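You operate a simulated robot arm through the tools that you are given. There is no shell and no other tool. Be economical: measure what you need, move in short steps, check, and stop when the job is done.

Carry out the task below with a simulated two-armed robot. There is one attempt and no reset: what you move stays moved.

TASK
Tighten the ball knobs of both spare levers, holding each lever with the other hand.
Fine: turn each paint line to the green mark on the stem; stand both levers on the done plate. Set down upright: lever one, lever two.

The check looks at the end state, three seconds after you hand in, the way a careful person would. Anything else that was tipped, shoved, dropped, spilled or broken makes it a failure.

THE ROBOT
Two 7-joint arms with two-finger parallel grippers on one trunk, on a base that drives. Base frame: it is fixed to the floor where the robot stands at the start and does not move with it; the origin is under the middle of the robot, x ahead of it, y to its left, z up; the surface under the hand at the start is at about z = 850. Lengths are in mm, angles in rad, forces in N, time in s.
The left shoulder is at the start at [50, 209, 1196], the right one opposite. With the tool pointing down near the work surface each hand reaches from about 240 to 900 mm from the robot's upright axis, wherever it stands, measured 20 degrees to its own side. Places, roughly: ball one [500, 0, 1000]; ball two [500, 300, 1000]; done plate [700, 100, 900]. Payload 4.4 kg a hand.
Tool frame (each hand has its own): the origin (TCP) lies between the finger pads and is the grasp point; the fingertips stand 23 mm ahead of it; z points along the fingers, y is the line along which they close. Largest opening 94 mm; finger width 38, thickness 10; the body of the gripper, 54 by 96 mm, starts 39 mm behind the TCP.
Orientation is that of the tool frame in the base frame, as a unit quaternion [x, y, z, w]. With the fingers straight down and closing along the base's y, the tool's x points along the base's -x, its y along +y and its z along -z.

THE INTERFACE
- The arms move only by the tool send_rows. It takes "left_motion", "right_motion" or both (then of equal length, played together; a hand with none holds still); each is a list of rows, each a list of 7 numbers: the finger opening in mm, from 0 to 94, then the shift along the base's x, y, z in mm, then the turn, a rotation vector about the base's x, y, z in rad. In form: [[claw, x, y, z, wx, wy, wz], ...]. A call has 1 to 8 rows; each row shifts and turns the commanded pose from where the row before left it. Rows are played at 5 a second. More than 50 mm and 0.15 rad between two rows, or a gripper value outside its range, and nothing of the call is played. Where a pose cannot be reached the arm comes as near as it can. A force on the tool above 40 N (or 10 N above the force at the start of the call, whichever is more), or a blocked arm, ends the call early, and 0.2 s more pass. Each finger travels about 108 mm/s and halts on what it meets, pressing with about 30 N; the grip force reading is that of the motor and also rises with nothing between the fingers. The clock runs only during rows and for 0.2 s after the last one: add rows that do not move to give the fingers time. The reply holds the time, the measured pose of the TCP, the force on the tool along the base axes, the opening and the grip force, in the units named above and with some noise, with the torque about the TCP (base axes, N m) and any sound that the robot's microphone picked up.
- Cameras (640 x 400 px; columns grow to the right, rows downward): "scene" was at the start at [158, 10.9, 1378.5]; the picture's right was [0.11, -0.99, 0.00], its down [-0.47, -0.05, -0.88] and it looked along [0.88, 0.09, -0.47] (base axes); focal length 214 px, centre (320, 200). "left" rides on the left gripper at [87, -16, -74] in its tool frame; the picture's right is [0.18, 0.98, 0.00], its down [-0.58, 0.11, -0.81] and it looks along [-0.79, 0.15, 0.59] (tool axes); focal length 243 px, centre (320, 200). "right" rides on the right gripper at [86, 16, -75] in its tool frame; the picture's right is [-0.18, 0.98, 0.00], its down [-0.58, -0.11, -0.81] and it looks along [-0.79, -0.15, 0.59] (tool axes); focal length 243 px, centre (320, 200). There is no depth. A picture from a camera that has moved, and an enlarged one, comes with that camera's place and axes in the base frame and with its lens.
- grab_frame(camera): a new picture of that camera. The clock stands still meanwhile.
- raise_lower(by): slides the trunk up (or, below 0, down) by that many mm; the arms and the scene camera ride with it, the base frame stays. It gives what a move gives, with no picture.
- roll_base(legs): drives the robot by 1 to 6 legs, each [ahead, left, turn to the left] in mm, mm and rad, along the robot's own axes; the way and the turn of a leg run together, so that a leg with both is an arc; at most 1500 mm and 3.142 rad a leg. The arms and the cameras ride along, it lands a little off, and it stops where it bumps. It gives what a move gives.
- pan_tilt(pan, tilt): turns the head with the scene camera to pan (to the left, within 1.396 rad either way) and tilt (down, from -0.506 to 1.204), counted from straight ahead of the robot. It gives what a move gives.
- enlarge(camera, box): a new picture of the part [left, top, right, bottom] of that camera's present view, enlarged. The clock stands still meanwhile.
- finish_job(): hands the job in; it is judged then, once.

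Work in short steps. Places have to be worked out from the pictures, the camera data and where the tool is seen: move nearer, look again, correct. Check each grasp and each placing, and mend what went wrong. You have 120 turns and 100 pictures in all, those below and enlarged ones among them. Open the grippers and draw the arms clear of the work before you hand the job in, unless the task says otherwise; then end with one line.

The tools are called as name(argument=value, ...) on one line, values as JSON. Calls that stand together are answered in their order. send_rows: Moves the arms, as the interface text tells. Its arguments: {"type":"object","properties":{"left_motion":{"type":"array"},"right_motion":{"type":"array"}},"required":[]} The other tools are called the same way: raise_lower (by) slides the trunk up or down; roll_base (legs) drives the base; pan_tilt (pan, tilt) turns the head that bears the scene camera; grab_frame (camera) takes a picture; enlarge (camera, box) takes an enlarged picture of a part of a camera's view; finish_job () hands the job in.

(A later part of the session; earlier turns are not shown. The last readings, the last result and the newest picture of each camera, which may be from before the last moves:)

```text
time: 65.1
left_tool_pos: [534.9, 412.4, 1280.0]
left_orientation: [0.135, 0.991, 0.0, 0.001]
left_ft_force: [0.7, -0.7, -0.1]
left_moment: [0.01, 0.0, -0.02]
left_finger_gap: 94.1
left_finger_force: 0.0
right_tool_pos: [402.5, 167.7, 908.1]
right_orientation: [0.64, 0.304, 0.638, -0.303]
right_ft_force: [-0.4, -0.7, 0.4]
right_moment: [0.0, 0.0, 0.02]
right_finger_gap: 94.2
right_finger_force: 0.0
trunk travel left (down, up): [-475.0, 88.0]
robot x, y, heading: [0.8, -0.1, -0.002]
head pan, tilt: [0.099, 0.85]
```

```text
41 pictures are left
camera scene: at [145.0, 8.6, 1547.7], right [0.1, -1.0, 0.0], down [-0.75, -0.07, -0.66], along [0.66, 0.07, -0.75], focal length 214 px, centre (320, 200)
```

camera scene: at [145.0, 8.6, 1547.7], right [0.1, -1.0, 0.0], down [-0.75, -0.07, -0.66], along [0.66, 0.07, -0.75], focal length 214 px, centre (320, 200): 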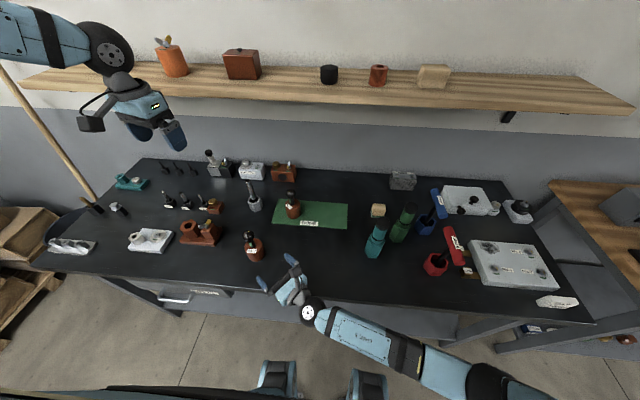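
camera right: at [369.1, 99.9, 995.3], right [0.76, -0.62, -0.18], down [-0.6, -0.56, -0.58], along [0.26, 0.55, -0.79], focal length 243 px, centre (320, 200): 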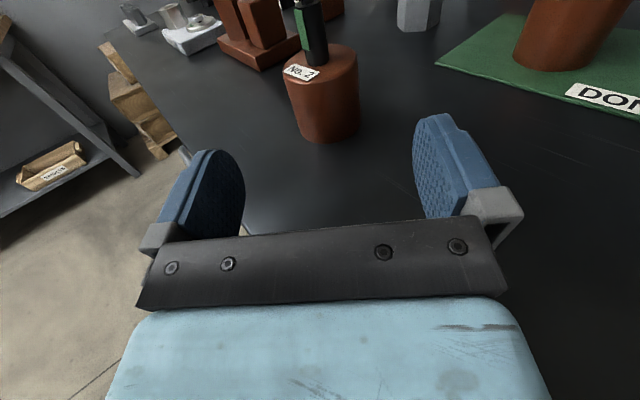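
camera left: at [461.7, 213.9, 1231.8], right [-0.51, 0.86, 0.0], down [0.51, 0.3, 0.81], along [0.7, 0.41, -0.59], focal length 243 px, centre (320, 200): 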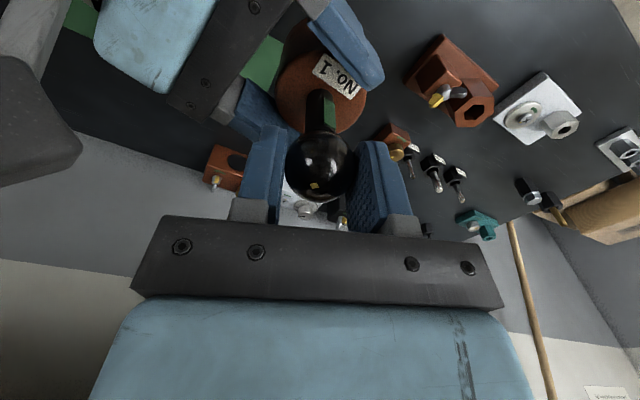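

Lateral alignment is within about 2 mm. I'll advance 105 mm along the heading with a small correction, then look.

send_rows(right_motion=[[94, 21.5, 27.5, 0, 0, 0, 0], [94, 21.5, 27.5, 0, 0, 0, 0], [94, 21.5, 27.5, 0, 0, 0, 0], [94, 0, 0, 0, 0, 0, 0]])

grab_frame(camera="right")

enlarge(camera="scene", box=[210, 210, 330, 290])

```text
time: 66.1
left_tool_pos: [535.2, 411.8, 1280.1]
left_orientation: [0.135, 0.991, 0.0, 0.0]
left_ft_force: [-0.2, -0.9, 0.3]
left_moment: [0.01, -0.01, 0.01]
left_finger_gap: 94.0
left_finger_force: 0.0
right_tool_pos: [466.9, 251.0, 909.5]
right_orientation: [0.639, 0.304, 0.638, -0.304]
right_ft_force: [-0.2, 0.2, 0.5]
right_moment: [-0.01, -0.02, 0.0]
right_finger_gap: 93.9
right_finger_force: 0.0
trunk travel left (down, up): [-475.0, 88.0]
robot x, y, heading: [-1.5, -0.4, -0.002]
head pan, tilt: [0.099, 0.85]
```

```text
40 pictures are left
camera right: at [434.2, 182.0, 996.8], right [0.76, -0.62, -0.18], down [-0.59, -0.56, -0.58], along [0.26, 0.55, -0.79], focal length 243 px, centre (320, 200)
```

right: 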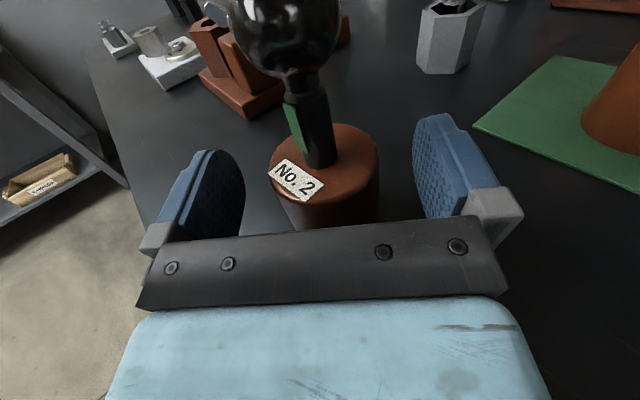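

```text
5.00 times, centred on (270, 250) of scene
camera zoom: at [145.0, 8.1, 1547.7], right [0.1, -1.0, 0.0], down [-0.75, -0.07, -0.66], along [0.66, 0.07, -0.75], focal length 1072 px, centre (570, -50)
```

zoom: 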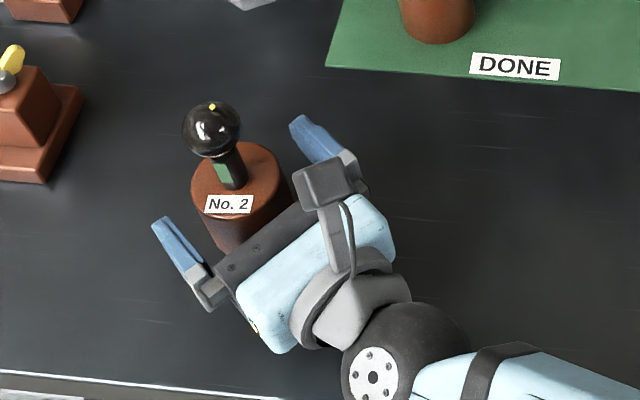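

It's centred, but about 6 mm deeper than lever one's grip. I'll advance 6 mm and close on the base.

send_rows(right_motion=[[94, 3.8, 4.7, 0, 0, 0, 0], [75, 0, 0, 0, 0, 0, 0], [50, 0, 0, 0, 0, 0, 0], [35, 0, 0, 0, 0, 0, 0], [35, 0, 0, 0, 0, 0, 0], [35, 0, 0, 0, 0, 0, 0]])

enlarge(camera="scene", box=[225, 222, 285, 272])

```text
time: 67.5
left_tool_pos: [535.9, 412.5, 1279.0]
left_orientation: [0.136, 0.991, 0.0, 0.0]
left_ft_force: [0.2, 0.6, -0.7]
left_moment: [0.02, 0.0, -0.01]
left_finger_gap: 94.0
left_finger_force: 0.0
right_tool_pos: [471.6, 255.2, 909.4]
right_orientation: [0.64, 0.304, 0.637, -0.303]
right_ft_force: [-0.3, -0.4, 0.0]
right_moment: [-0.05, -0.02, -0.03]
right_finger_gap: 57.9
right_finger_force: 29.9
trunk travel left (down, up): [-475.0, 88.0]
robot x, y, heading: [-1.5, 2.8, 0.005]
head pan, tilt: [0.099, 0.85]
```

```text
8.00 times, centred on (255, 247) of scene
camera zoom: at [145.5, 8.7, 1547.6], right [0.1, -1.0, 0.0], down [-0.75, -0.07, -0.66], along [0.66, 0.07, -0.75], focal length 1716 px, centre (840, -176)
```

zoom: 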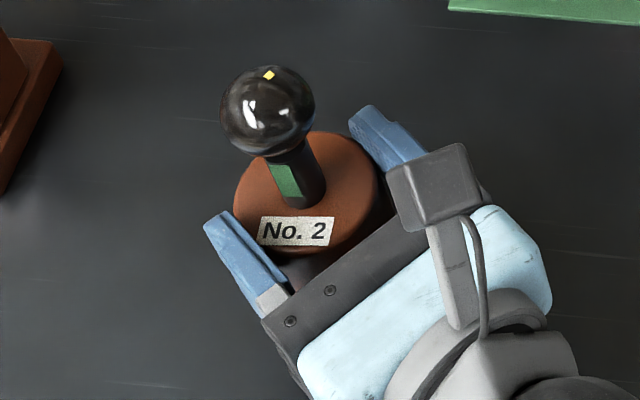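

Lever two gripped at 57.9 mm. I'll lift it 180 mm with a slight forward shift.

send_rows(right_motion=[[30, 0, 0, 15, 0, 0, 0], [30, 0, 0, 30, 0, 0, 0], [30, 5, 0, 45, 0, 0, 0], [30, 10, 0, 45, 0, 0, 0], [30, 10, 0, 45, 0, 0, 0], [30, 0, 0, 0, 0, 0, 0]])

grab_frame(camera="scene")

```text
time: 68.9
left_tool_pos: [536.6, 411.8, 1279.4]
left_orientation: [0.136, 0.991, 0.0, 0.0]
left_ft_force: [0.5, 0.4, 0.1]
left_moment: [0.03, 0.0, -0.02]
left_finger_gap: 93.9
left_finger_force: 0.0
right_tool_pos: [496.3, 254.9, 1088.0]
right_orientation: [0.639, 0.304, 0.638, -0.303]
right_ft_force: [-0.6, -0.9, -2.2]
right_moment: [-0.02, 0.02, 0.02]
right_finger_gap: 58.1
right_finger_force: 29.9
trunk travel left (down, up): [-475.0, 88.0]
robot x, y, heading: [2.7, 1.9, 0.001]
head pan, tilt: [0.099, 0.85]
```

```text
37 pictures are left
camera scene: at [145.5, 8.9, 1547.6], right [0.1, -1.0, 0.0], down [-0.75, -0.07, -0.66], along [0.66, 0.07, -0.75], focal length 214 px, centre (320, 200)
```

scene: 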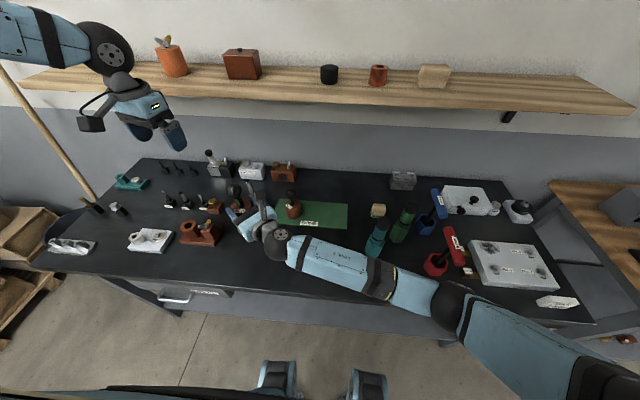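

Lever two is lifted cleanly. I'll bring the left hand over it at about +25° yaw.

send_rows(left_motion=[[94, -4.5, -21, 0, 0, 0, 0.101], [94, -4.5, -21, 0, 0, 0, 0.101], [94, -4.5, -21, 0, 0, 0, 0.101], [94, -4.5, -21, 0, 0, 0, 0.101], [94, -4.5, -21, -20, 0, 0, 0.101], [94, -4.5, -21, -30, 0, 0, 0.101], [94, -4.5, -21, -30, 0, 0, 0.101], [94, 0, 0, 0, 0, 0, 0]])

enlarge(camera="left", box=[200, 0, 440, 200])

enlarge(camera="scene", box=[200, 150, 300, 230])

```text
time: 70.7
left_tool_pos: [503.6, 265.6, 1199.8]
left_orientation: [-0.217, 0.976, 0.001, 0.0]
left_ft_force: [-0.4, -0.2, 0.3]
left_moment: [-0.05, 0.01, -0.01]
left_finger_gap: 94.1
left_finger_force: 0.0
right_tool_pos: [496.0, 255.9, 1087.9]
right_orientation: [0.64, 0.304, 0.638, -0.303]
right_ft_force: [0.3, 0.1, -2.1]
right_moment: [-0.02, 0.01, -0.03]
right_finger_gap: 58.1
right_finger_force: 29.9
trunk travel left (down, up): [-475.0, 88.0]
robot x, y, heading: [-1.0, 0.0, -0.001]
head pan, tilt: [0.099, 0.85]
```

```text
2.00 times, centred on (320, 100) of left
camera zoom: at [432.3, 214.3, 1273.7], right [-0.58, 0.81, 0.0], down [0.48, 0.34, 0.81], along [0.66, 0.47, -0.59], focal length 485 px, centre (320, 400)
```

zoom: 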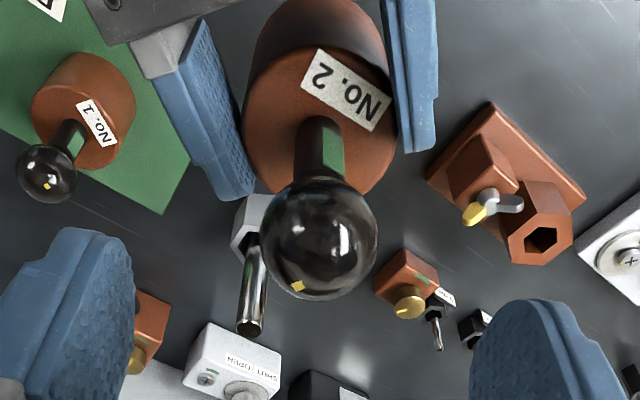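

```text
5.00 times, centred on (250, 190) of scene
camera zoom: at [144.9, 9.8, 1547.7], right [0.1, -1.0, 0.0], down [-0.75, -0.07, -0.66], along [0.66, 0.06, -0.75], focal length 1072 px, centre (670, 250)
```

zoom: 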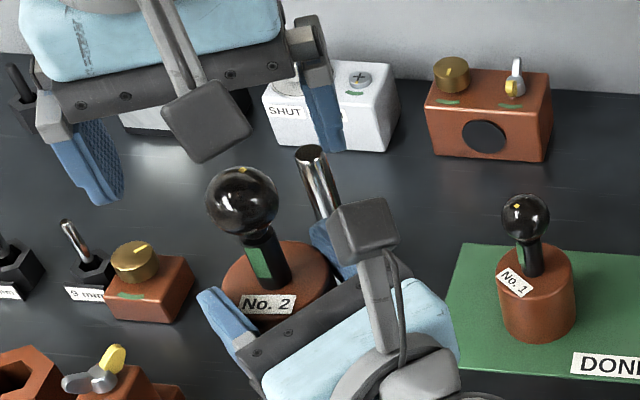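

Ball two is at about (504.5, 266, 1149), right under the left TCP. It needs roughly 138° clockwise. I'll descend and grip.

send_rows(left_motion=[[94, 0.5, 0, -22, 0, 0, 0], [94, 0, 0, -21, 0, 0, 0], [60, 0, 0, 0, 0, 0, 0], [30, 0, 0, 0, 0, 0, 0], [25, 0, 0, 0, 0, 0, 0], [25, 0, 0, 0, 0, 0, 0]])

```text
time: 72.1
left_tool_pos: [505.0, 265.2, 1156.5]
left_orientation: [-0.216, 0.976, 0.0, 0.0]
left_ft_force: [0.5, 0.6, -0.6]
left_moment: [0.06, -0.16, -0.03]
left_finger_gap: 34.6
left_finger_force: 30.0
right_tool_pos: [497.1, 254.1, 1087.9]
right_orientation: [0.639, 0.304, 0.638, -0.304]
right_ft_force: [-1.4, -1.1, -2.7]
right_moment: [0.0, 0.09, 0.0]
right_finger_gap: 58.1
right_finger_force: 30.8
trunk travel left (down, up): [-475.0, 88.0]
robot x, y, heading: [-4.7, 0.9, -0.001]
head pan, tilt: [0.099, 0.85]
```

The grip is well centred, with almost no side force. I'll turn clockwise 1.1 rad.

send_rows(left_motion=[[25, 0, 0, 0, 0, 0, -0.12], [25, 0, 0, 0, 0, 0, -0.14], [25, 0, 0, 0, 0, 0, -0.14], [25, 0, 0, 0, 0, 0, -0.14], [25, 0, 0, 0, 0, 0, -0.14], [25, 0, 0, 0, 0, 0, -0.14], [25, 0, 0, 0, 0, 0, -0.14], [25, 0, 0, 0, 0, 0, -0.14]])

```text
time: 73.9
left_tool_pos: [505.1, 264.8, 1155.4]
left_orientation: [0.326, 0.945, 0.001, 0.001]
left_ft_force: [9.6, -2.7, 2.0]
left_moment: [-0.02, -0.18, -0.03]
left_finger_gap: 34.5
left_finger_force: 29.9
right_tool_pos: [497.0, 255.5, 1086.1]
right_orientation: [0.639, 0.304, 0.638, -0.304]
right_ft_force: [-9.4, 1.5, -5.1]
right_moment: [-0.13, -0.39, 0.12]
right_finger_gap: 57.9
right_finger_force: 29.8
trunk travel left (down, up): [-475.0, 88.0]
robot x, y, heading: [2.7, 2.0, 0.004]
head pan, tilt: [0.099, 0.85]
```

That's 63° done. I'll release, lift, rotate back and regrasp.

send_rows(left_motion=[[36, 0, 0, 0, 0, 0, 0], [60, 0, 0, 0, 0, 0, 0], [94, 0, 0, 0, 0, 0, 0], [94, 0, 0, 30, 0, 0, 0], [94, 0, 0, 25, 0, 0, 0.12], [94, 0, 0, 0, 0, 0, 0.14], [94, 0, 0, 0, 0, 0, 0.14], [94, 0, 0, 0, 0, 0, 0.14]])

send_rows(left_motion=[[94, 0, 0, 0, 0, 0, 0.14], [94, 0, 0, 0, 0, 0, 0.14], [94, 0, 0, 0, 0, 0, 0.14], [94, 0, 0, 0, 0, 0, 0.14], [94, 0, 0, 0, 0, 0, 0]])

enlarge(camera="left", box=[250, 0, 390, 150])

```text
time: 75.7
left_tool_pos: [505.2, 263.7, 1211.4]
left_orientation: [0.062, 0.998, -0.001, 0.001]
left_ft_force: [-0.2, -1.1, -0.6]
left_moment: [0.02, 0.04, 0.02]
left_finger_gap: 94.1
left_finger_force: 0.1
right_tool_pos: [497.8, 253.7, 1087.8]
right_orientation: [0.64, 0.304, 0.637, -0.303]
right_ft_force: [0.3, 0.4, -2.9]
right_moment: [-0.09, 0.04, 0.03]
right_finger_gap: 57.6
right_finger_force: 30.0
trunk travel left (down, up): [-475.0, 88.0]
robot x, y, heading: [1.4, -1.6, -0.003]
head pan, tilt: [0.099, 0.85]
```

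```text
time: 76.9
left_tool_pos: [504.6, 265.4, 1210.4]
left_orientation: [-0.216, 0.976, 0.0, 0.001]
left_ft_force: [-0.3, -0.1, -1.1]
left_moment: [-0.03, 0.02, -0.01]
left_finger_gap: 94.0
left_finger_force: 0.0
right_tool_pos: [498.2, 255.2, 1088.0]
right_orientation: [0.64, 0.304, 0.637, -0.303]
right_ft_force: [-0.4, 0.3, -2.7]
right_moment: [-0.06, 0.0, -0.03]
right_finger_gap: 58.0
right_finger_force: 30.4
trunk travel left (down, up): [-475.0, 88.0]
robot x, y, heading: [4.4, -2.2, -0.003]
head pan, tilt: [0.099, 0.85]
```

```text
2.67 times, centred on (320, 75) of left
camera zoom: at [433.8, 214.5, 1285.7], right [-0.58, 0.81, 0.0], down [0.48, 0.34, 0.81], along [0.66, 0.47, -0.59], focal length 647 px, centre (320, 533)
```

zoom: 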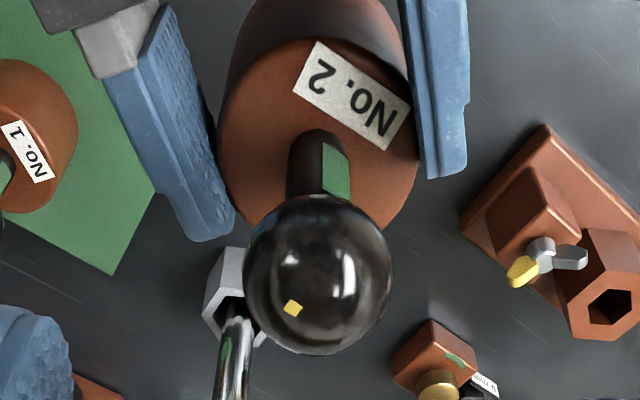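

The paint is now at roughly -85° and the green at about 187°. I'll regrasp and turn a further 72°, leaving a small final correction.

send_rows(left_motion=[[94, 0.5, 0, -27, 0, 0, 0], [94, 0, 0, -27, 0, 0, 0], [60, 0, 0, 0, 0, 0, 0], [30, 0, 0, 0, 0, 0, 0], [25, 0, 0, 0, 0, 0, 0], [25, 0, 0, 0, 0, 0, 0]])

send_rows(left_motion=[[25, 0, 0, 0, 0, 0, -0.12], [25, 0, 0, 0, 0, 0, -0.14], [25, 0, 0, 0, 0, 0, -0.14], [25, 0, 0, 0, 0, 0, -0.14], [25, 0, 0, 0, 0, 0, -0.14], [25, 0, 0, 0, 0, 0, -0.14], [25, 0, 0, 0, 0, 0, -0.14], [25, 0, 0, 0, 0, 0, -0.14]])

send_rows(left_motion=[[25, 0, 0, 0, 0, 0, -0.08], [25, 0, 0, 0, 0, 0, -0.08], [25, 0, 0, 0, 0, 0, 0], [36, 0, 0, 0, 0, 0, 0], [60, 0, 0, 0, 0, 0, 0], [94, 0, 0, 0, 0, 0, 0], [94, 0, 0, 40, 0, 0, 0], [94, 0, 0, 40, 0, 0, 0]])

```text
time: 78.3
left_tool_pos: [505.2, 265.1, 1157.9]
left_orientation: [-0.215, 0.977, 0.0, 0.0]
left_ft_force: [3.0, -3.4, 0.1]
left_moment: [-0.04, -0.15, -0.03]
left_finger_gap: 34.4
left_finger_force: 30.3
right_tool_pos: [498.0, 255.0, 1087.3]
right_orientation: [0.64, 0.304, 0.637, -0.304]
right_ft_force: [-3.0, 4.3, -2.1]
right_moment: [-0.27, -0.04, 0.05]
right_finger_gap: 57.9
right_finger_force: 30.6
trunk travel left (down, up): [-475.0, 88.0]
robot x, y, heading: [1.9, 4.0, 0.002]
head pan, tilt: [0.099, 0.85]
```

```text
time: 80.1
left_tool_pos: [505.2, 265.2, 1157.4]
left_orientation: [0.329, 0.944, 0.0, 0.0]
left_ft_force: [4.2, -8.2, -0.1]
left_moment: [-0.12, -0.09, 0.0]
left_finger_gap: 34.4
left_finger_force: 30.2
right_tool_pos: [497.5, 253.9, 1088.0]
right_orientation: [0.64, 0.304, 0.637, -0.303]
right_ft_force: [-4.1, 9.1, -2.7]
right_moment: [-0.42, -0.16, 0.11]
right_finger_gap: 58.1
right_finger_force: 29.8
trunk travel left (down, up): [-475.0, 88.0]
robot x, y, heading: [-0.5, -2.8, -0.003]
head pan, tilt: [0.099, 0.85]
```

```text
time: 81.9
left_tool_pos: [504.5, 264.3, 1239.0]
left_orientation: [0.401, 0.916, 0.0, 0.001]
left_ft_force: [-0.6, -0.8, 1.0]
left_moment: [-0.03, -0.01, -0.02]
left_finger_gap: 94.2
left_finger_force: 0.1
right_tool_pos: [497.0, 253.6, 1087.5]
right_orientation: [0.64, 0.304, 0.638, -0.303]
right_ft_force: [-0.4, -1.3, -2.2]
right_moment: [-0.06, 0.03, 0.04]
right_finger_gap: 57.9
right_finger_force: 29.8
trunk travel left (down, up): [-475.0, 88.0]
robot x, y, heading: [-1.0, -3.7, -0.002]
head pan, tilt: [0.099, 0.85]
```

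I'll move the left camera to the frontal view of ball two (azimuth about 185°), staying above the right camera box.

send_rows(left_motion=[[94, -17, -1, 0, 0, 0, 0.1456], [94, -17, -1, 0, 0, 0, 0.1456], [94, -17, -1, 0, 0, 0, 0.1456], [94, 0, 0, -7, 0, 0, 0.1456], [94, 0, 0, -7, 0, 0, 0.1456], [94, 0, 0, 0, 0, 0, 0]])

enlarge(camera="left", box=[270, 70, 370, 190])

```text
time: 83.3
left_tool_pos: [453.7, 262.4, 1224.0]
left_orientation: [0.048, 0.999, 0.001, 0.0]
left_ft_force: [0.6, 0.5, 1.0]
left_moment: [0.03, 0.0, 0.02]
left_finger_gap: 94.0
left_finger_force: 0.1
right_tool_pos: [497.1, 255.5, 1087.7]
right_orientation: [0.639, 0.304, 0.638, -0.303]
right_ft_force: [0.0, 0.7, -2.2]
right_moment: [-0.07, 0.05, -0.02]
right_finger_gap: 58.1
right_finger_force: 30.1
trunk travel left (down, up): [-475.0, 88.0]
robot x, y, heading: [1.9, -0.2, -0.005]
head pan, tilt: [0.099, 0.85]
```

```text
3.33 times, centred on (320, 130) of left
camera zoom: at [366.5, 255.2, 1297.5], right [-0.09, 1.0, 0.0], down [0.59, 0.05, 0.81], along [0.8, 0.07, -0.59], focal length 809 px, centre (320, 433)
```

zoom: 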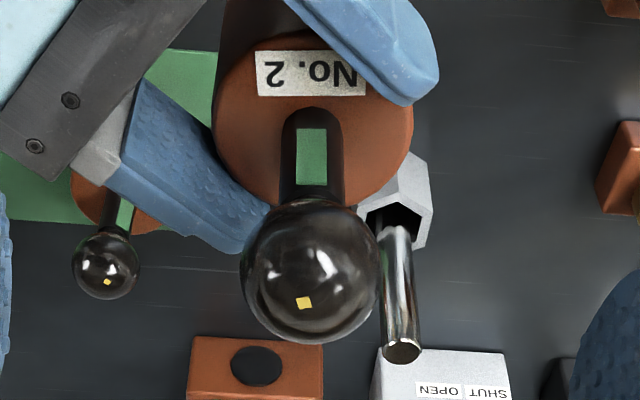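

Green is on the axis line, and the dot is about 5 px left of it, so around 7–9° remains. I'll zoom more to pin it down.

enlarge(camera="left", box=[294, 98, 342, 174])

```text
5.26 times, centred on (318, 136) of left
camera zoom: at [366.5, 255.2, 1297.5], right [-0.09, 1.0, 0.0], down [0.59, 0.05, 0.81], along [0.8, 0.07, -0.59], focal length 1277 px, centre (330, 537)
```

zoom: 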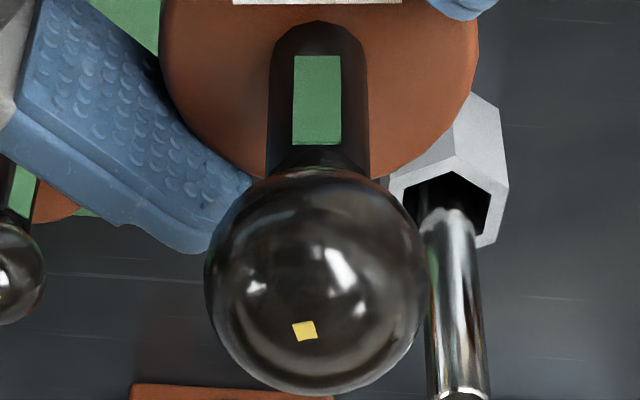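

About 10° clockwise remains. I'll go back over the ball, grip and turn 0.18 rad.

send_rows(left_motion=[[94, 25.5, 1.5, 0, 0, 0, 0], [94, 25.5, 1.5, 0, 0, 0, 0], [94, 0, 0, -34, 0, 0, 0], [94, 0, 0, -33, 0, 0, 0], [60, 0, 0, 0, 0, 0, 0], [30, 0, 0, 0, 0, 0, 0], [25, 0, 0, 0, 0, 0, 0], [25, 0, 0, 0, 0, 0, 0]])

send_rows(left_motion=[[25, 0, 0, 0, 0, 0, -0.06], [25, 0, 0, 0, 0, 0, -0.06], [25, 0, 0, 0, 0, 0, -0.06], [25, 0, 0, 0, 0, 0, 0], [36, 0, 0, 0, 0, 0, 0], [60, 0, 0, 0, 0, 0, 0], [94, 0, 0, 0, 0, 0, 0], [94, 0, 0, 35, 0, 0, 0]])

send_rows(left_motion=[[94, 0, 0, 33, 0, 0, 0.06], [94, -25.5, -1.5, 0, 0, 0, 0.06], [94, -25.5, -1.5, 0, 0, 0, 0.06], [94, 0, 0, 0, 0, 0, 0]])

enlarge(camera="left", box=[294, 98, 342, 174])

```text
time: 85.1
left_tool_pos: [504.8, 264.3, 1155.8]
left_orientation: [0.049, 0.999, 0.0, 0.0]
left_ft_force: [1.9, 0.9, 0.5]
left_moment: [0.03, -0.1, 0.01]
left_finger_gap: 34.6
left_finger_force: 30.1
right_tool_pos: [497.8, 254.0, 1087.1]
right_orientation: [0.639, 0.304, 0.638, -0.303]
right_ft_force: [-3.0, -1.4, -1.7]
right_moment: [0.09, 0.01, 0.01]
right_finger_gap: 58.2
right_finger_force: 29.7
trunk travel left (down, up): [-475.0, 88.0]
robot x, y, heading: [1.8, -1.7, 0.001]
head pan, tilt: [0.099, 0.85]
```

```text
time: 86.9
left_tool_pos: [503.1, 263.7, 1192.3]
left_orientation: [0.138, 0.99, 0.001, 0.001]
left_ft_force: [-0.1, 0.4, 0.5]
left_moment: [-0.01, -0.03, -0.02]
left_finger_gap: 94.2
left_finger_force: 0.1
right_tool_pos: [496.5, 255.1, 1088.7]
right_orientation: [0.64, 0.303, 0.638, -0.302]
right_ft_force: [0.3, -0.4, -2.1]
right_moment: [-0.01, 0.06, 0.01]
right_finger_gap: 58.0
right_finger_force: 30.2
trunk travel left (down, up): [-475.0, 88.0]
robot x, y, heading: [-1.1, -0.7, 0.0]
head pan, tilt: [0.099, 0.85]
```

```text
time: 87.9
left_tool_pos: [455.5, 262.8, 1223.8]
left_orientation: [0.049, 0.999, 0.0, 0.0]
left_ft_force: [0.3, 0.2, 0.4]
left_moment: [-0.01, -0.01, 0.0]
left_finger_gap: 93.9
left_finger_force: 0.1
right_tool_pos: [497.4, 254.6, 1087.9]
right_orientation: [0.64, 0.304, 0.638, -0.303]
right_ft_force: [-0.3, -0.1, -3.0]
right_moment: [-0.04, 0.01, -0.01]
right_finger_gap: 57.9
right_finger_force: 30.2
trunk travel left (down, up): [-475.0, 88.0]
robot x, y, heading: [0.3, 3.7, 0.0]
head pan, tilt: [0.099, 0.85]
```

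```text
5.26 times, centred on (318, 136) of left
camera zoom: at [367.4, 255.3, 1298.7], right [-0.09, 1.0, 0.0], down [0.59, 0.05, 0.81], along [0.8, 0.07, -0.59], focal length 1277 px, centre (330, 537)
```

zoom: 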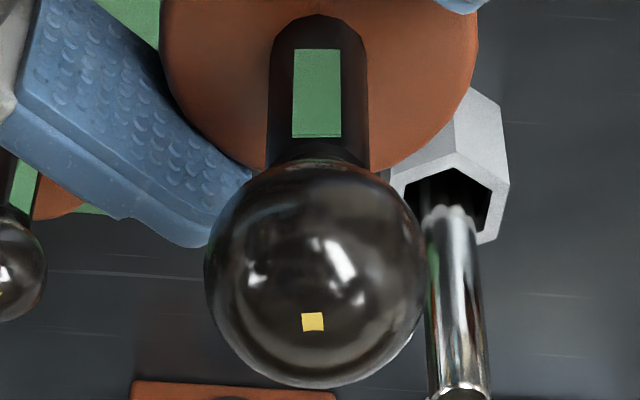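

Paint two now lines up with its green mark (within about 2°). The bottles would block the right arm when placing lever two, so I'll turn the base about 25° right to swing the arm clear. First I'll tuck the left hand back and raise the trunk a bit.

send_rows(left_motion=[[94, 0, 10, 40, 0, 0, 0], [94, -10, 35, 0, 0, 0, 0], [94, -15, 35, 0, 0, 0, 0], [94, -20, 35, 0, 0, 0, 0]])

raise_lower(by=40)

roll_base(legs=[[0, 0, -0.436], [0, 47, 0]])

grab_frame(camera="scene")

```text
time: 88.9
left_tool_pos: [407.5, 377.5, 1263.6]
left_orientation: [0.049, 0.999, -0.001, 0.001]
left_ft_force: [-0.4, -0.4, -0.1]
left_moment: [0.02, 0.01, 0.0]
left_finger_gap: 94.0
left_finger_force: 0.1
right_tool_pos: [497.1, 255.5, 1088.3]
right_orientation: [0.639, 0.305, 0.638, -0.303]
right_ft_force: [-0.7, 0.8, -3.0]
right_moment: [-0.03, 0.04, -0.02]
right_finger_gap: 58.2
right_finger_force: 30.0
trunk travel left (down, up): [-475.0, 88.0]
robot x, y, heading: [2.0, -2.9, 0.002]
head pan, tilt: [0.099, 0.85]
```

```text
time: 89.7
left_tool_pos: [411.0, 376.8, 1304.4]
left_orientation: [0.048, 0.999, 0.0, 0.0]
left_ft_force: [0.1, 0.1, -0.1]
left_moment: [0.01, 0.02, 0.02]
left_finger_gap: 94.1
left_finger_force: 0.0
right_tool_pos: [497.7, 254.7, 1127.7]
right_orientation: [0.64, 0.304, 0.637, -0.303]
right_ft_force: [0.4, -1.2, -3.8]
right_moment: [0.03, 0.03, 0.0]
right_finger_gap: 57.8
right_finger_force: 30.5
trunk travel left (down, up): [-515.0, 48.0]
robot x, y, heading: [-3.5, -1.5, 0.004]
head pan, tilt: [0.099, 0.85]
```

```text
time: 92.1
left_tool_pos: [549.5, 213.1, 1305.3]
left_orientation: [0.261, 0.965, 0.001, 0.0]
left_ft_force: [1.2, -0.7, -0.9]
left_moment: [-0.02, 0.02, 0.0]
left_finger_gap: 93.6
left_finger_force: 0.0
right_tool_pos: [578.0, 64.8, 1127.3]
right_orientation: [0.69, 0.16, 0.688, -0.16]
right_ft_force: [-0.1, -0.7, -3.6]
right_moment: [-0.06, 0.07, 0.04]
right_finger_gap: 58.2
right_finger_force: 29.9
trunk travel left (down, up): [-515.0, 48.0]
robot x, y, heading: [21.8, 41.8, -0.432]
head pan, tilt: [0.099, 0.85]
```

```text
30 pictures are left
camera scene: at [155.0, -11.0, 1587.6], right [-0.33, -0.95, 0.0], down [-0.71, 0.25, -0.66], along [0.62, -0.21, -0.75], focal length 214 px, centre (320, 200)
```

scene: 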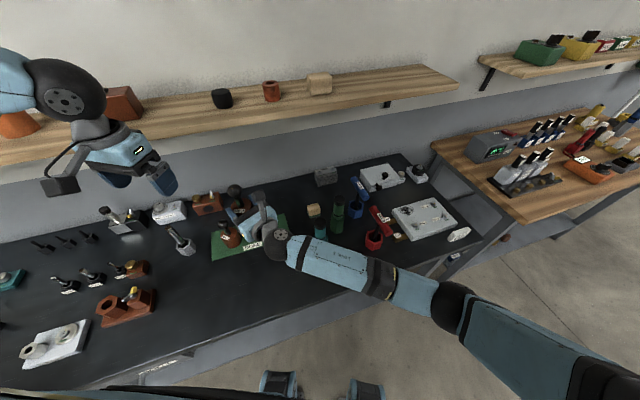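

The base turn went well, with the lever now at heading 26° and near (590, 71). I'll extend about 85 mm forward over the plate's right half.

send_rows(right_motion=[[30, 21, -1, 0, 0, 0, 0], [30, 21, -1, 0, 0, 0, 0], [30, 21, -1, 0, 0, 0, 0], [30, 21, -1, 0, 0, 0, 0], [30, 0, 0, 0, 0, 0, 0]])

enlarge(camera="scene", box=[170, 160, 370, 290])

```text
time: 93.3
left_tool_pos: [549.9, 213.1, 1305.1]
left_orientation: [0.261, 0.965, 0.0, 0.0]
left_ft_force: [0.3, -0.1, 0.7]
left_moment: [-0.05, 0.01, -0.03]
left_finger_gap: 93.9
left_finger_force: 0.2
right_tool_pos: [662.5, 61.6, 1128.0]
right_orientation: [0.69, 0.16, 0.688, -0.159]
right_ft_force: [0.8, 0.0, -3.3]
right_moment: [-0.04, 0.04, 0.0]
right_finger_gap: 57.7
right_finger_force: 30.1
trunk travel left (down, up): [-515.0, 48.0]
robot x, y, heading: [17.0, 44.3, -0.432]
head pan, tilt: [0.099, 0.85]
```

```text
3.08 times, centred on (270, 225) of scene
camera zoom: at [154.9, -10.1, 1587.7], right [-0.33, -0.95, 0.0], down [-0.71, 0.24, -0.66], along [0.62, -0.21, -0.75], focal length 660 px, centre (474, 123)
```

zoom: 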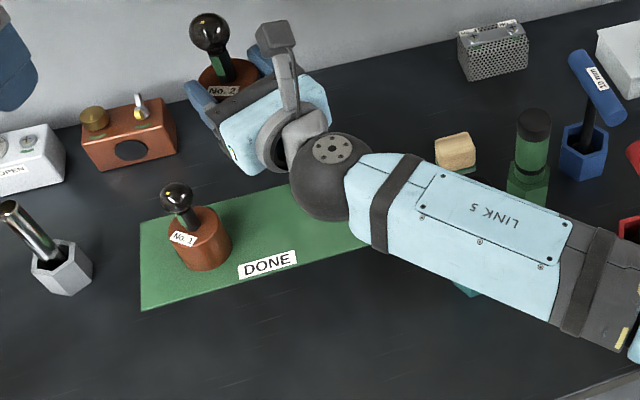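

Forearm clearance to the teal bottle works out to about 25 mm or more. I'll lower the arm 100 mm and check for drift.

send_rows(right_motion=[[30, 0, 0, -25, 0, 0, 0], [30, 0, 0, -25, 0, 0, 0], [30, 0, 0, -25, 0, 0, 0], [30, 0, 0, -25, 0, 0, 0], [30, 0, 0, 0, 0, 0, 0]])

enlarge(camera="scene", box=[170, 160, 370, 290])

grab_frame(camera="right")

```text
time: 94.5
left_tool_pos: [548.3, 213.5, 1304.9]
left_orientation: [0.261, 0.965, 0.0, -0.001]
left_ft_force: [0.0, -0.4, -0.1]
left_moment: [0.01, 0.0, 0.01]
left_finger_gap: 93.9
left_finger_force: 0.0
right_tool_pos: [661.8, 62.0, 1027.3]
right_orientation: [0.69, 0.16, 0.688, -0.16]
right_ft_force: [0.0, -0.1, -2.7]
right_moment: [0.02, 0.06, -0.03]
right_finger_gap: 58.2
right_finger_force: 30.0
trunk travel left (down, up): [-515.0, 48.0]
robot x, y, heading: [22.6, 41.8, -0.43]
head pan, tilt: [0.099, 0.85]
```

```text
3.08 times, centred on (270, 225) of scene
camera zoom: at [154.9, -10.0, 1587.7], right [-0.33, -0.95, 0.0], down [-0.71, 0.24, -0.66], along [0.62, -0.21, -0.75], focal length 660 px, centre (474, 123)
```

zoom: 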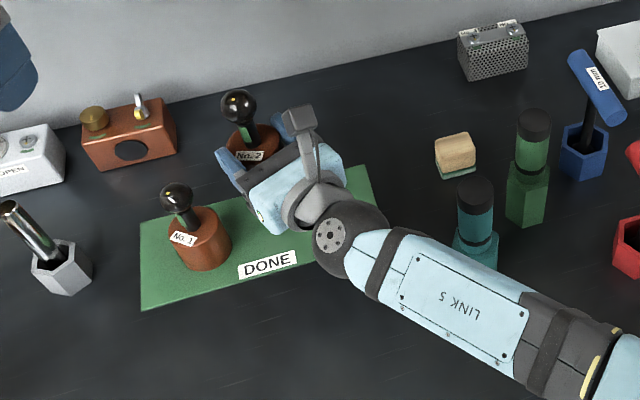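

```text
27 pictures are left
camera right: at [603.4, 13.9, 1114.0], right [0.43, -0.88, -0.18], down [-0.77, -0.26, -0.58], along [0.46, 0.39, -0.79], focal length 243 px, centre (320, 200)
```

right: 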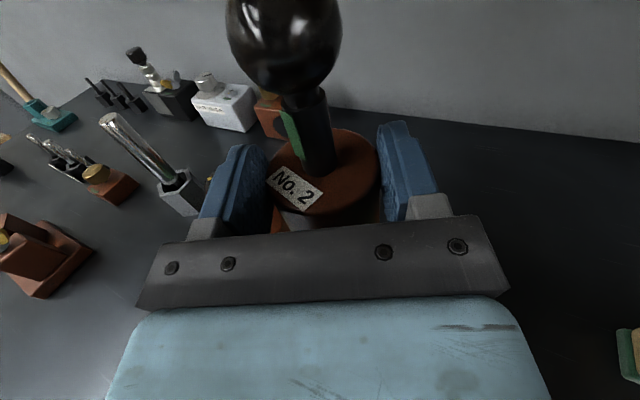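

No drift at all. I'll shift 6 mm to the right for more spacing from lever one and lower to about 15 mm above the plate.

send_rows(right_motion=[[30, 0, -3, -25, 0, 0, 0], [30, 0, -3, -25, 0, 0, 0], [30, 0, 0, -25, 0, 0, 0], [30, 0, 0, -22, 0, 0, 0], [30, 0, 0, 0, 0, 0, 0]])

enlarge(camera="scene", box=[170, 160, 370, 290])

```text
time: 95.7
left_tool_pos: [548.4, 213.7, 1303.5]
left_orientation: [0.261, 0.965, 0.0, 0.0]
left_ft_force: [-0.2, 0.1, -0.1]
left_moment: [0.0, 0.02, 0.0]
left_finger_gap: 93.9
left_finger_force: 0.0
right_tool_pos: [663.1, 55.8, 930.9]
right_orientation: [0.689, 0.16, 0.688, -0.16]
right_ft_force: [0.8, 0.2, -3.1]
right_moment: [-0.03, 0.03, 0.0]
right_finger_gap: 57.8
right_finger_force: 30.2
trunk travel left (down, up): [-515.0, 48.0]
robot x, y, heading: [22.4, 39.7, -0.433]
head pan, tilt: [0.099, 0.85]
```

```text
3.08 times, centred on (270, 225) of scene
camera zoom: at [154.9, -10.3, 1587.7], right [-0.33, -0.95, 0.0], down [-0.71, 0.24, -0.66], along [0.62, -0.21, -0.75], focal length 660 px, centre (474, 123)
```

zoom: 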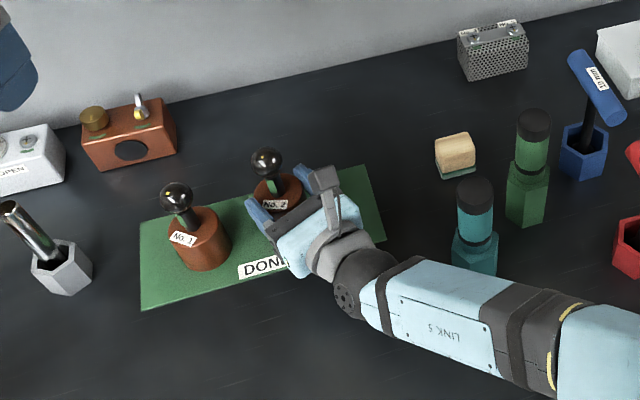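

Lever two hovers over the plate, with the arm clear of the bottles. I'll lower the last bit in fine steps while watching force.

send_rows(right_motion=[[30, 0, 0, -6, 0, 0, 0], [30, 0, 0, -6, 0, 0, 0], [30, 0, 0, 0, 0, 0, 0]])

send_rows(right_motion=[[30, 0, 0, -3, 0, 0, 0], [30, 0, 0, 0, 0, 0, 0]])

```text
time: 96.5
left_tool_pos: [549.4, 213.5, 1303.7]
left_orientation: [0.26, 0.966, 0.0, 0.0]
left_ft_force: [0.1, 0.5, -0.4]
left_moment: [0.01, -0.05, -0.02]
left_finger_gap: 93.9
left_finger_force: 0.0
right_tool_pos: [665.3, 45.9, 917.4]
right_orientation: [0.691, 0.16, 0.688, -0.154]
right_ft_force: [0.1, 0.0, -3.4]
right_moment: [-0.03, 0.06, -0.02]
right_finger_gap: 58.0
right_finger_force: 29.7
trunk travel left (down, up): [-515.0, 48.0]
robot x, y, heading: [17.9, 43.2, -0.431]
head pan, tilt: [0.099, 0.85]
```

```text
time: 97.1
left_tool_pos: [548.7, 212.5, 1304.1]
left_orientation: [0.26, 0.966, 0.0, 0.0]
left_ft_force: [0.4, 0.0, -1.0]
left_moment: [0.01, -0.04, 0.01]
left_finger_gap: 94.2
left_finger_force: 0.1
right_tool_pos: [664.0, 40.1, 911.9]
right_orientation: [0.691, 0.161, 0.688, -0.151]
right_ft_force: [3.2, -0.4, 5.2]
right_moment: [0.24, -0.21, -0.08]
right_finger_gap: 58.0
right_finger_force: 30.1
trunk travel left (down, up): [-515.0, 48.0]
robot x, y, heading: [20.0, 42.3, -0.428]
head pan, tilt: [0.099, 0.85]
```

Contact is made (force z went from -3.4 to +5.2) and the tilt is under 1°. The hand drifted about 10 mm in -y but it's still well within the plate. I'll open partly and look.

send_rows(right_motion=[[60, 0, 0, 0, 0, 0, 0], [66, 0, 0, 0, 0, 0, 0], [76, 0, 0, 0, 0, 0, 0], [76, 0, 0, 0, 0, 0, 0]])

enlarge(camera="scene", box=[200, 180, 320, 260])

grab_frame(camera="right")

```text
time: 98.1
left_tool_pos: [549.3, 213.8, 1303.8]
left_orientation: [0.261, 0.965, 0.0, 0.0]
left_ft_force: [-0.6, -0.3, 0.1]
left_moment: [0.0, 0.0, 0.02]
left_finger_gap: 94.0
left_finger_force: 0.0
right_tool_pos: [663.3, 39.7, 910.1]
right_orientation: [0.692, 0.162, 0.687, -0.15]
right_ft_force: [0.2, 0.3, -0.7]
right_moment: [0.03, -0.02, 0.01]
right_finger_gap: 75.9
right_finger_force: 0.0
trunk travel left (down, up): [-515.0, 48.0]
robot x, y, heading: [19.7, 42.5, -0.428]
head pan, tilt: [0.099, 0.85]
```

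```text
5.00 times, centred on (260, 220) of scene
camera zoom: at [154.9, -10.1, 1587.7], right [-0.33, -0.95, 0.0], down [-0.71, 0.24, -0.66], along [0.62, -0.21, -0.75], focal length 1072 px, centre (620, 100)
```

zoom: 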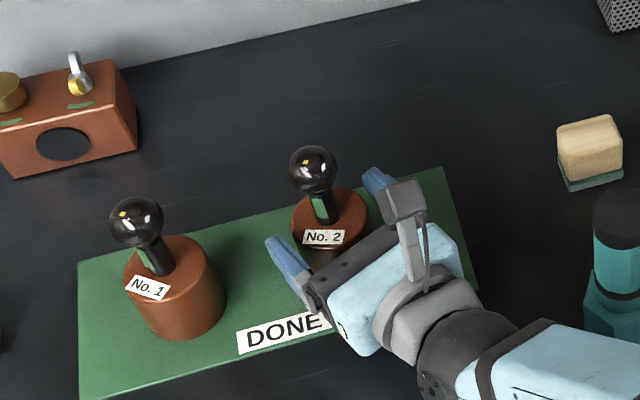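

```text
24 pictures are left
camera right: at [605.4, -6.4, 999.0], right [0.42, -0.89, -0.17], down [-0.78, -0.26, -0.57], along [0.47, 0.38, -0.8], focal length 243 px, centre (320, 200)
```

right: 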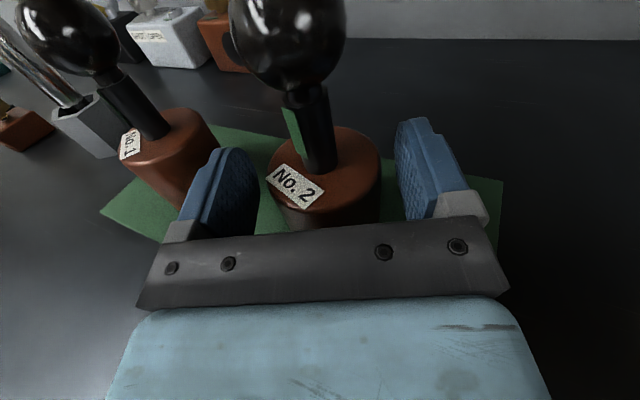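

Both fingers are clear of the base. I'll retreat straight back along the pointing axis in short steps.

send_rows(right_motion=[[78, -9, -4.3, 0, 0, 0, 0], [78, -9, -4.3, 0, 0, 0, 0]])

```text
time: 98.7
left_tool_pos: [548.0, 214.0, 1304.4]
left_orientation: [0.261, 0.965, 0.0, 0.0]
left_ft_force: [0.4, 0.9, 0.3]
left_moment: [0.02, 0.01, 0.01]
left_finger_gap: 94.0
left_finger_force: 0.0
right_tool_pos: [643.1, 48.1, 915.5]
right_orientation: [0.69, 0.16, 0.687, -0.162]
right_ft_force: [0.2, 0.2, 0.2]
right_moment: [-0.03, -0.01, 0.0]
right_finger_gap: 78.0
right_finger_force: 0.0
trunk travel left (down, up): [-515.0, 48.0]
robot x, y, heading: [19.2, 40.2, -0.433]
head pan, tilt: [0.099, 0.85]
```

The y position sprang back by about 8 mm, so I'll check that the lever wasn't touched.

enlarge(camera="scene", box=[200, 180, 320, 260])

grab_frame(camera="right")

```text
5.00 times, centred on (260, 220) of scene
camera zoom: at [154.7, -11.1, 1587.7], right [-0.33, -0.95, 0.0], down [-0.71, 0.25, -0.66], along [0.62, -0.21, -0.75], focal length 1072 px, centre (620, 100)
```

zoom: 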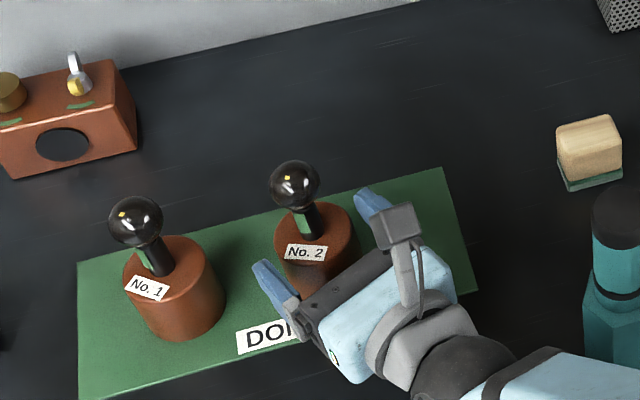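

```text
22 pictures are left
camera right: at [584.3, 0.7, 1002.7], right [0.43, -0.88, -0.19], down [-0.77, -0.26, -0.58], along [0.46, 0.4, -0.79], focal length 243 px, centre (320, 200)
```

right: 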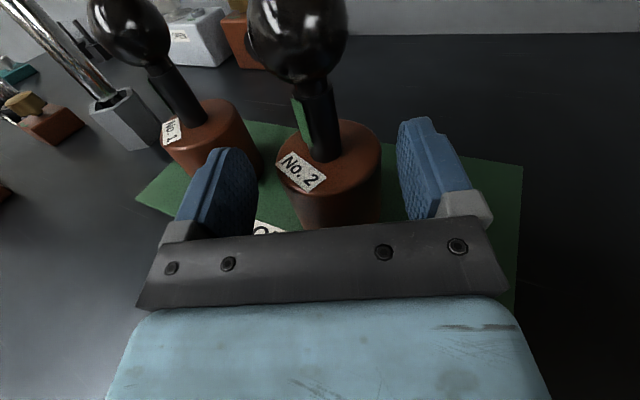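

Lever two slid slightly but stands upright on the plate, and it's centred between the open fingers. I'll continue retreating.

send_rows(right_motion=[[84, 0, 0, 0, 0, 0, 0], [84, -9, -4.4, 0, 0, 0, 0], [84, -9, -4.4, 0, 0, 0, 0]])

enlarge(camera="scene", box=[200, 180, 320, 260])

```text
time: 99.5
left_tool_pos: [549.7, 213.2, 1304.2]
left_orientation: [0.26, 0.966, 0.0, 0.0]
left_ft_force: [0.1, 0.4, 0.0]
left_moment: [-0.04, 0.01, 0.03]
left_finger_gap: 94.0
left_finger_force: 0.0
right_tool_pos: [626.2, 38.0, 915.6]
right_orientation: [0.69, 0.16, 0.687, -0.16]
right_ft_force: [-0.1, 0.1, 0.1]
right_moment: [-0.03, 0.02, -0.02]
right_finger_gap: 83.8
right_finger_force: 0.1
trunk travel left (down, up): [-515.0, 48.0]
robot x, y, heading: [17.5, 44.4, -0.432]
head pan, tilt: [0.099, 0.85]
```

```text
5.00 times, centred on (260, 220) of scene
camera zoom: at [154.6, -10.3, 1587.7], right [-0.33, -0.95, 0.0], down [-0.71, 0.24, -0.66], along [0.62, -0.21, -0.75], focal length 1072 px, centre (620, 100)
```

zoom: 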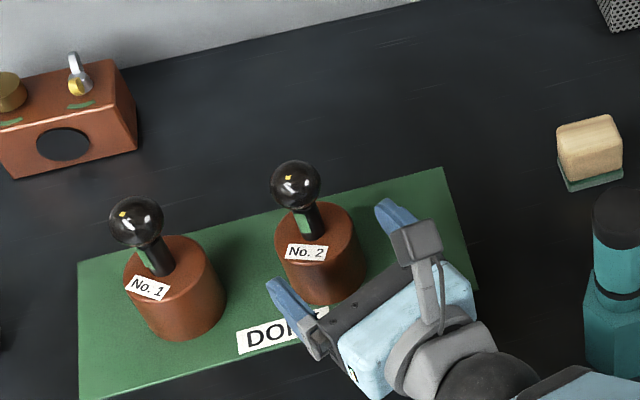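

Lever two stayed put. I'll continue back 70 mm, then rise.

send_rows(right_motion=[[84, -16, -7.5, 0, 0, 0, 0], [84, -16, -7.5, 0, 0, 0, 0], [84, -16, -7.5, 0, 0, 0, 0], [84, -16, -7, 5, 0, 0, 0], [84, 0, 0, 40, 0, 0, 0], [84, 0, 0, 40, 0, 0, 0], [84, 0, 0, 40, 0, 0, 0], [84, 0, 0, 30, 0, 0, 0]])

grab_frame(camera="scene")

```text
time: 101.3
left_tool_pos: [549.7, 212.5, 1303.4]
left_orientation: [0.261, 0.965, 0.0, -0.001]
left_ft_force: [0.0, 0.0, -0.3]
left_moment: [0.0, -0.01, -0.02]
left_finger_gap: 93.9
left_finger_force: 0.0
right_tool_pos: [562.6, 10.2, 1070.4]
right_orientation: [0.69, 0.16, 0.687, -0.16]
right_ft_force: [-0.6, 0.3, -0.4]
right_moment: [0.0, 0.0, -0.02]
right_finger_gap: 83.8
right_finger_force: 0.1
trunk travel left (down, up): [-515.0, 48.0]
robot x, y, heading: [19.2, 40.9, -0.431]
head pan, tilt: [0.099, 0.85]
```

```text
20 pictures are left
camera scene: at [155.5, -10.5, 1587.5], right [-0.33, -0.95, 0.0], down [-0.71, 0.24, -0.66], along [0.62, -0.21, -0.75], focal length 214 px, centre (320, 200)
```

scene: 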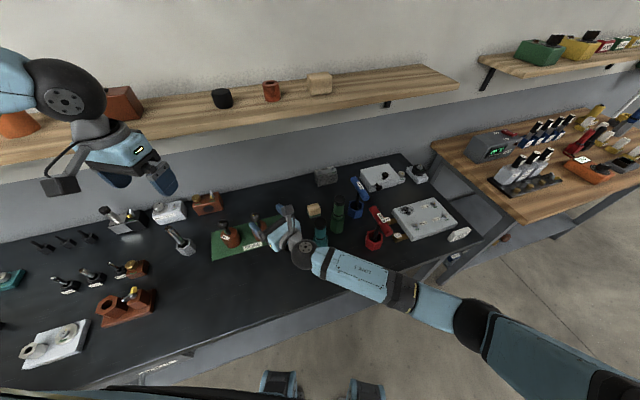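

I'll draw the right arm further away and view the levers with the left camera to re-verify the paint alignment.

send_rows(right_motion=[[84, -20, -10, 30, 0, 0, 0], [84, -30, -15, 30, 0, 0, 0], [84, -40, -15, 20, 0, 0, 0], [84, -40, -15, 20, 0, 0, 0]])

grab_frame(camera="left")

enlarge(camera="scene", box=[200, 200, 290, 270])

```text
time: 102.3
left_tool_pos: [547.6, 213.3, 1304.7]
left_orientation: [0.261, 0.965, 0.0, 0.002]
left_ft_force: [-0.1, -1.0, 1.2]
left_moment: [0.0, -0.01, -0.01]
left_finger_gap: 94.0
left_finger_force: 0.1
right_tool_pos: [429.0, -48.2, 1170.1]
right_orientation: [0.689, 0.159, 0.688, -0.159]
right_ft_force: [-1.4, -0.4, -0.9]
right_moment: [0.04, -0.02, 0.0]
right_finger_gap: 84.1
right_finger_force: 0.0
trunk travel left (down, up): [-515.0, 48.0]
robot x, y, heading: [20.0, 41.5, -0.431]
head pan, tilt: [0.099, 0.85]
```

```text
19 pictures are left
camera left: at [464.7, 242.7, 1379.1], right [0.34, 0.94, 0.0], down [0.56, -0.2, 0.81], along [0.76, -0.27, -0.59], focal length 243 px, centre (320, 200)
```

left: 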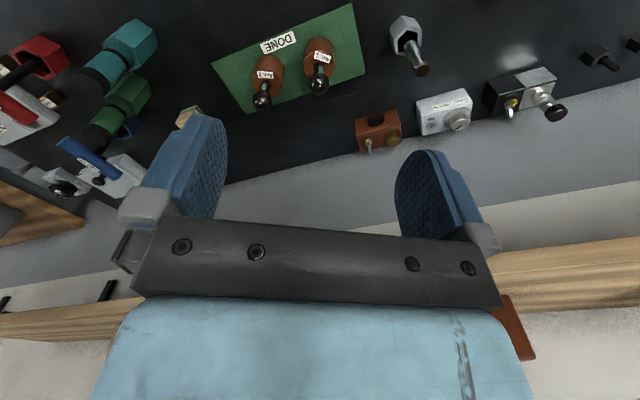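

```text
5.71 times, centred on (245, 235) of scene
camera zoom: at [153.3, -11.2, 1587.8], right [-0.33, -0.95, 0.0], down [-0.71, 0.25, -0.66], along [0.62, -0.21, -0.75], focal length 1226 px, centre (749, 0)
```

zoom: 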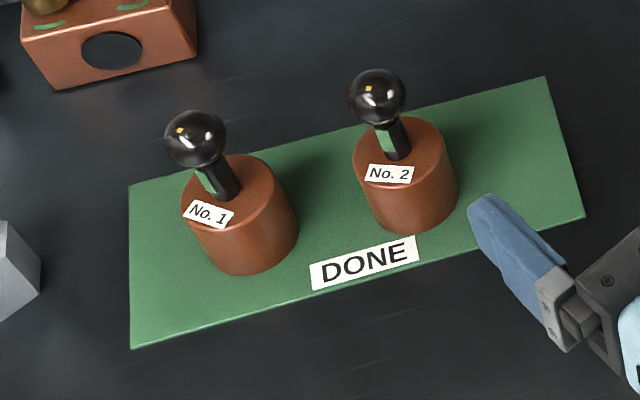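

Both levers stand upright on the plate. I'll do a close look at the marks from the left camera.

enlarge(camera="left", box=[285, 30, 345, 105])

enlarge(camera="left", box=[235, 45, 295, 120])

```text
5.33 times, centred on (315, 68) of left
camera zoom: at [464.7, 242.7, 1379.1], right [0.34, 0.94, 0.0], down [0.56, -0.2, 0.81], along [0.76, -0.27, -0.59], focal length 1294 px, centre (347, 907)
```

zoom: 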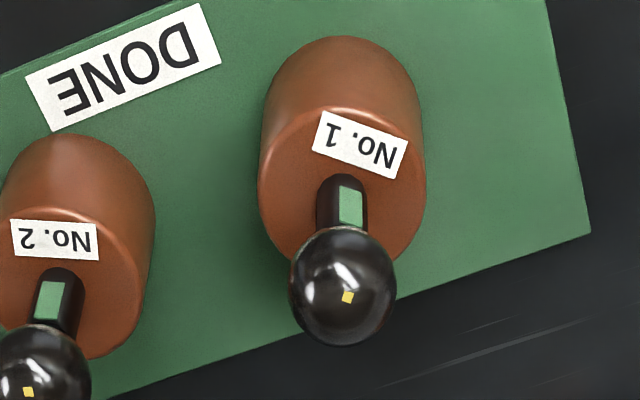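

```text
5.33 times, centred on (265, 82) of left
camera zoom: at [464.7, 242.7, 1379.1], right [0.34, 0.94, 0.0], down [0.56, -0.2, 0.81], along [0.76, -0.27, -0.59], focal length 1294 px, centre (613, 827)
```

zoom: 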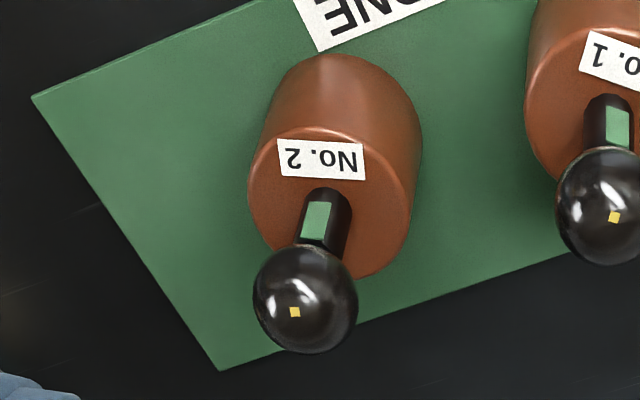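

From this angle lever one's dot might be a few degrees short of its green mark. I'll bring the left camera to a close frontal view of lever one to be sure.

send_rows(left_motion=[[94, 5, 0, -45, 0, 0, -0.059], [94, 10, -3, -45, 0, 0, -0.059], [94, 17, -3, -42, 0, 0, -0.059], [94, 17, -3, -38, 0, 0, -0.059], [94, 17, -3, -38, 0, 0, -0.059], [94, 17, -4, -36, 0, 0, -0.059], [94, 0, 0, 0, 0, 0, 0]])

grab_frame(camera="left")

```text
time: 103.9
left_tool_pos: [630.5, 199.3, 1060.8]
left_orientation: [0.427, 0.904, 0.0, 0.001]
left_ft_force: [-0.2, -0.3, 0.5]
left_moment: [-0.02, -0.02, -0.03]
left_finger_gap: 93.8
left_finger_force: 0.1
right_tool_pos: [432.2, -46.9, 1171.6]
right_orientation: [0.69, 0.16, 0.688, -0.16]
right_ft_force: [0.1, -0.4, 0.2]
right_moment: [-0.02, -0.02, 0.0]
right_finger_gap: 84.4
right_finger_force: 0.3
trunk travel left (down, up): [-515.0, 48.0]
robot x, y, heading: [21.0, 43.1, -0.433]
head pan, tilt: [0.099, 0.85]
```

```text
15 pictures are left
camera left: at [564.2, 255.4, 1134.7], right [0.64, 0.77, 0.0], down [0.45, -0.38, 0.81], along [0.62, -0.52, -0.59], focal length 243 px, centre (320, 200)
```

left: 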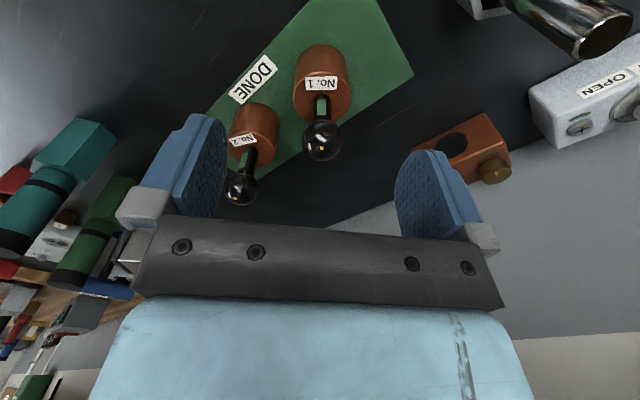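

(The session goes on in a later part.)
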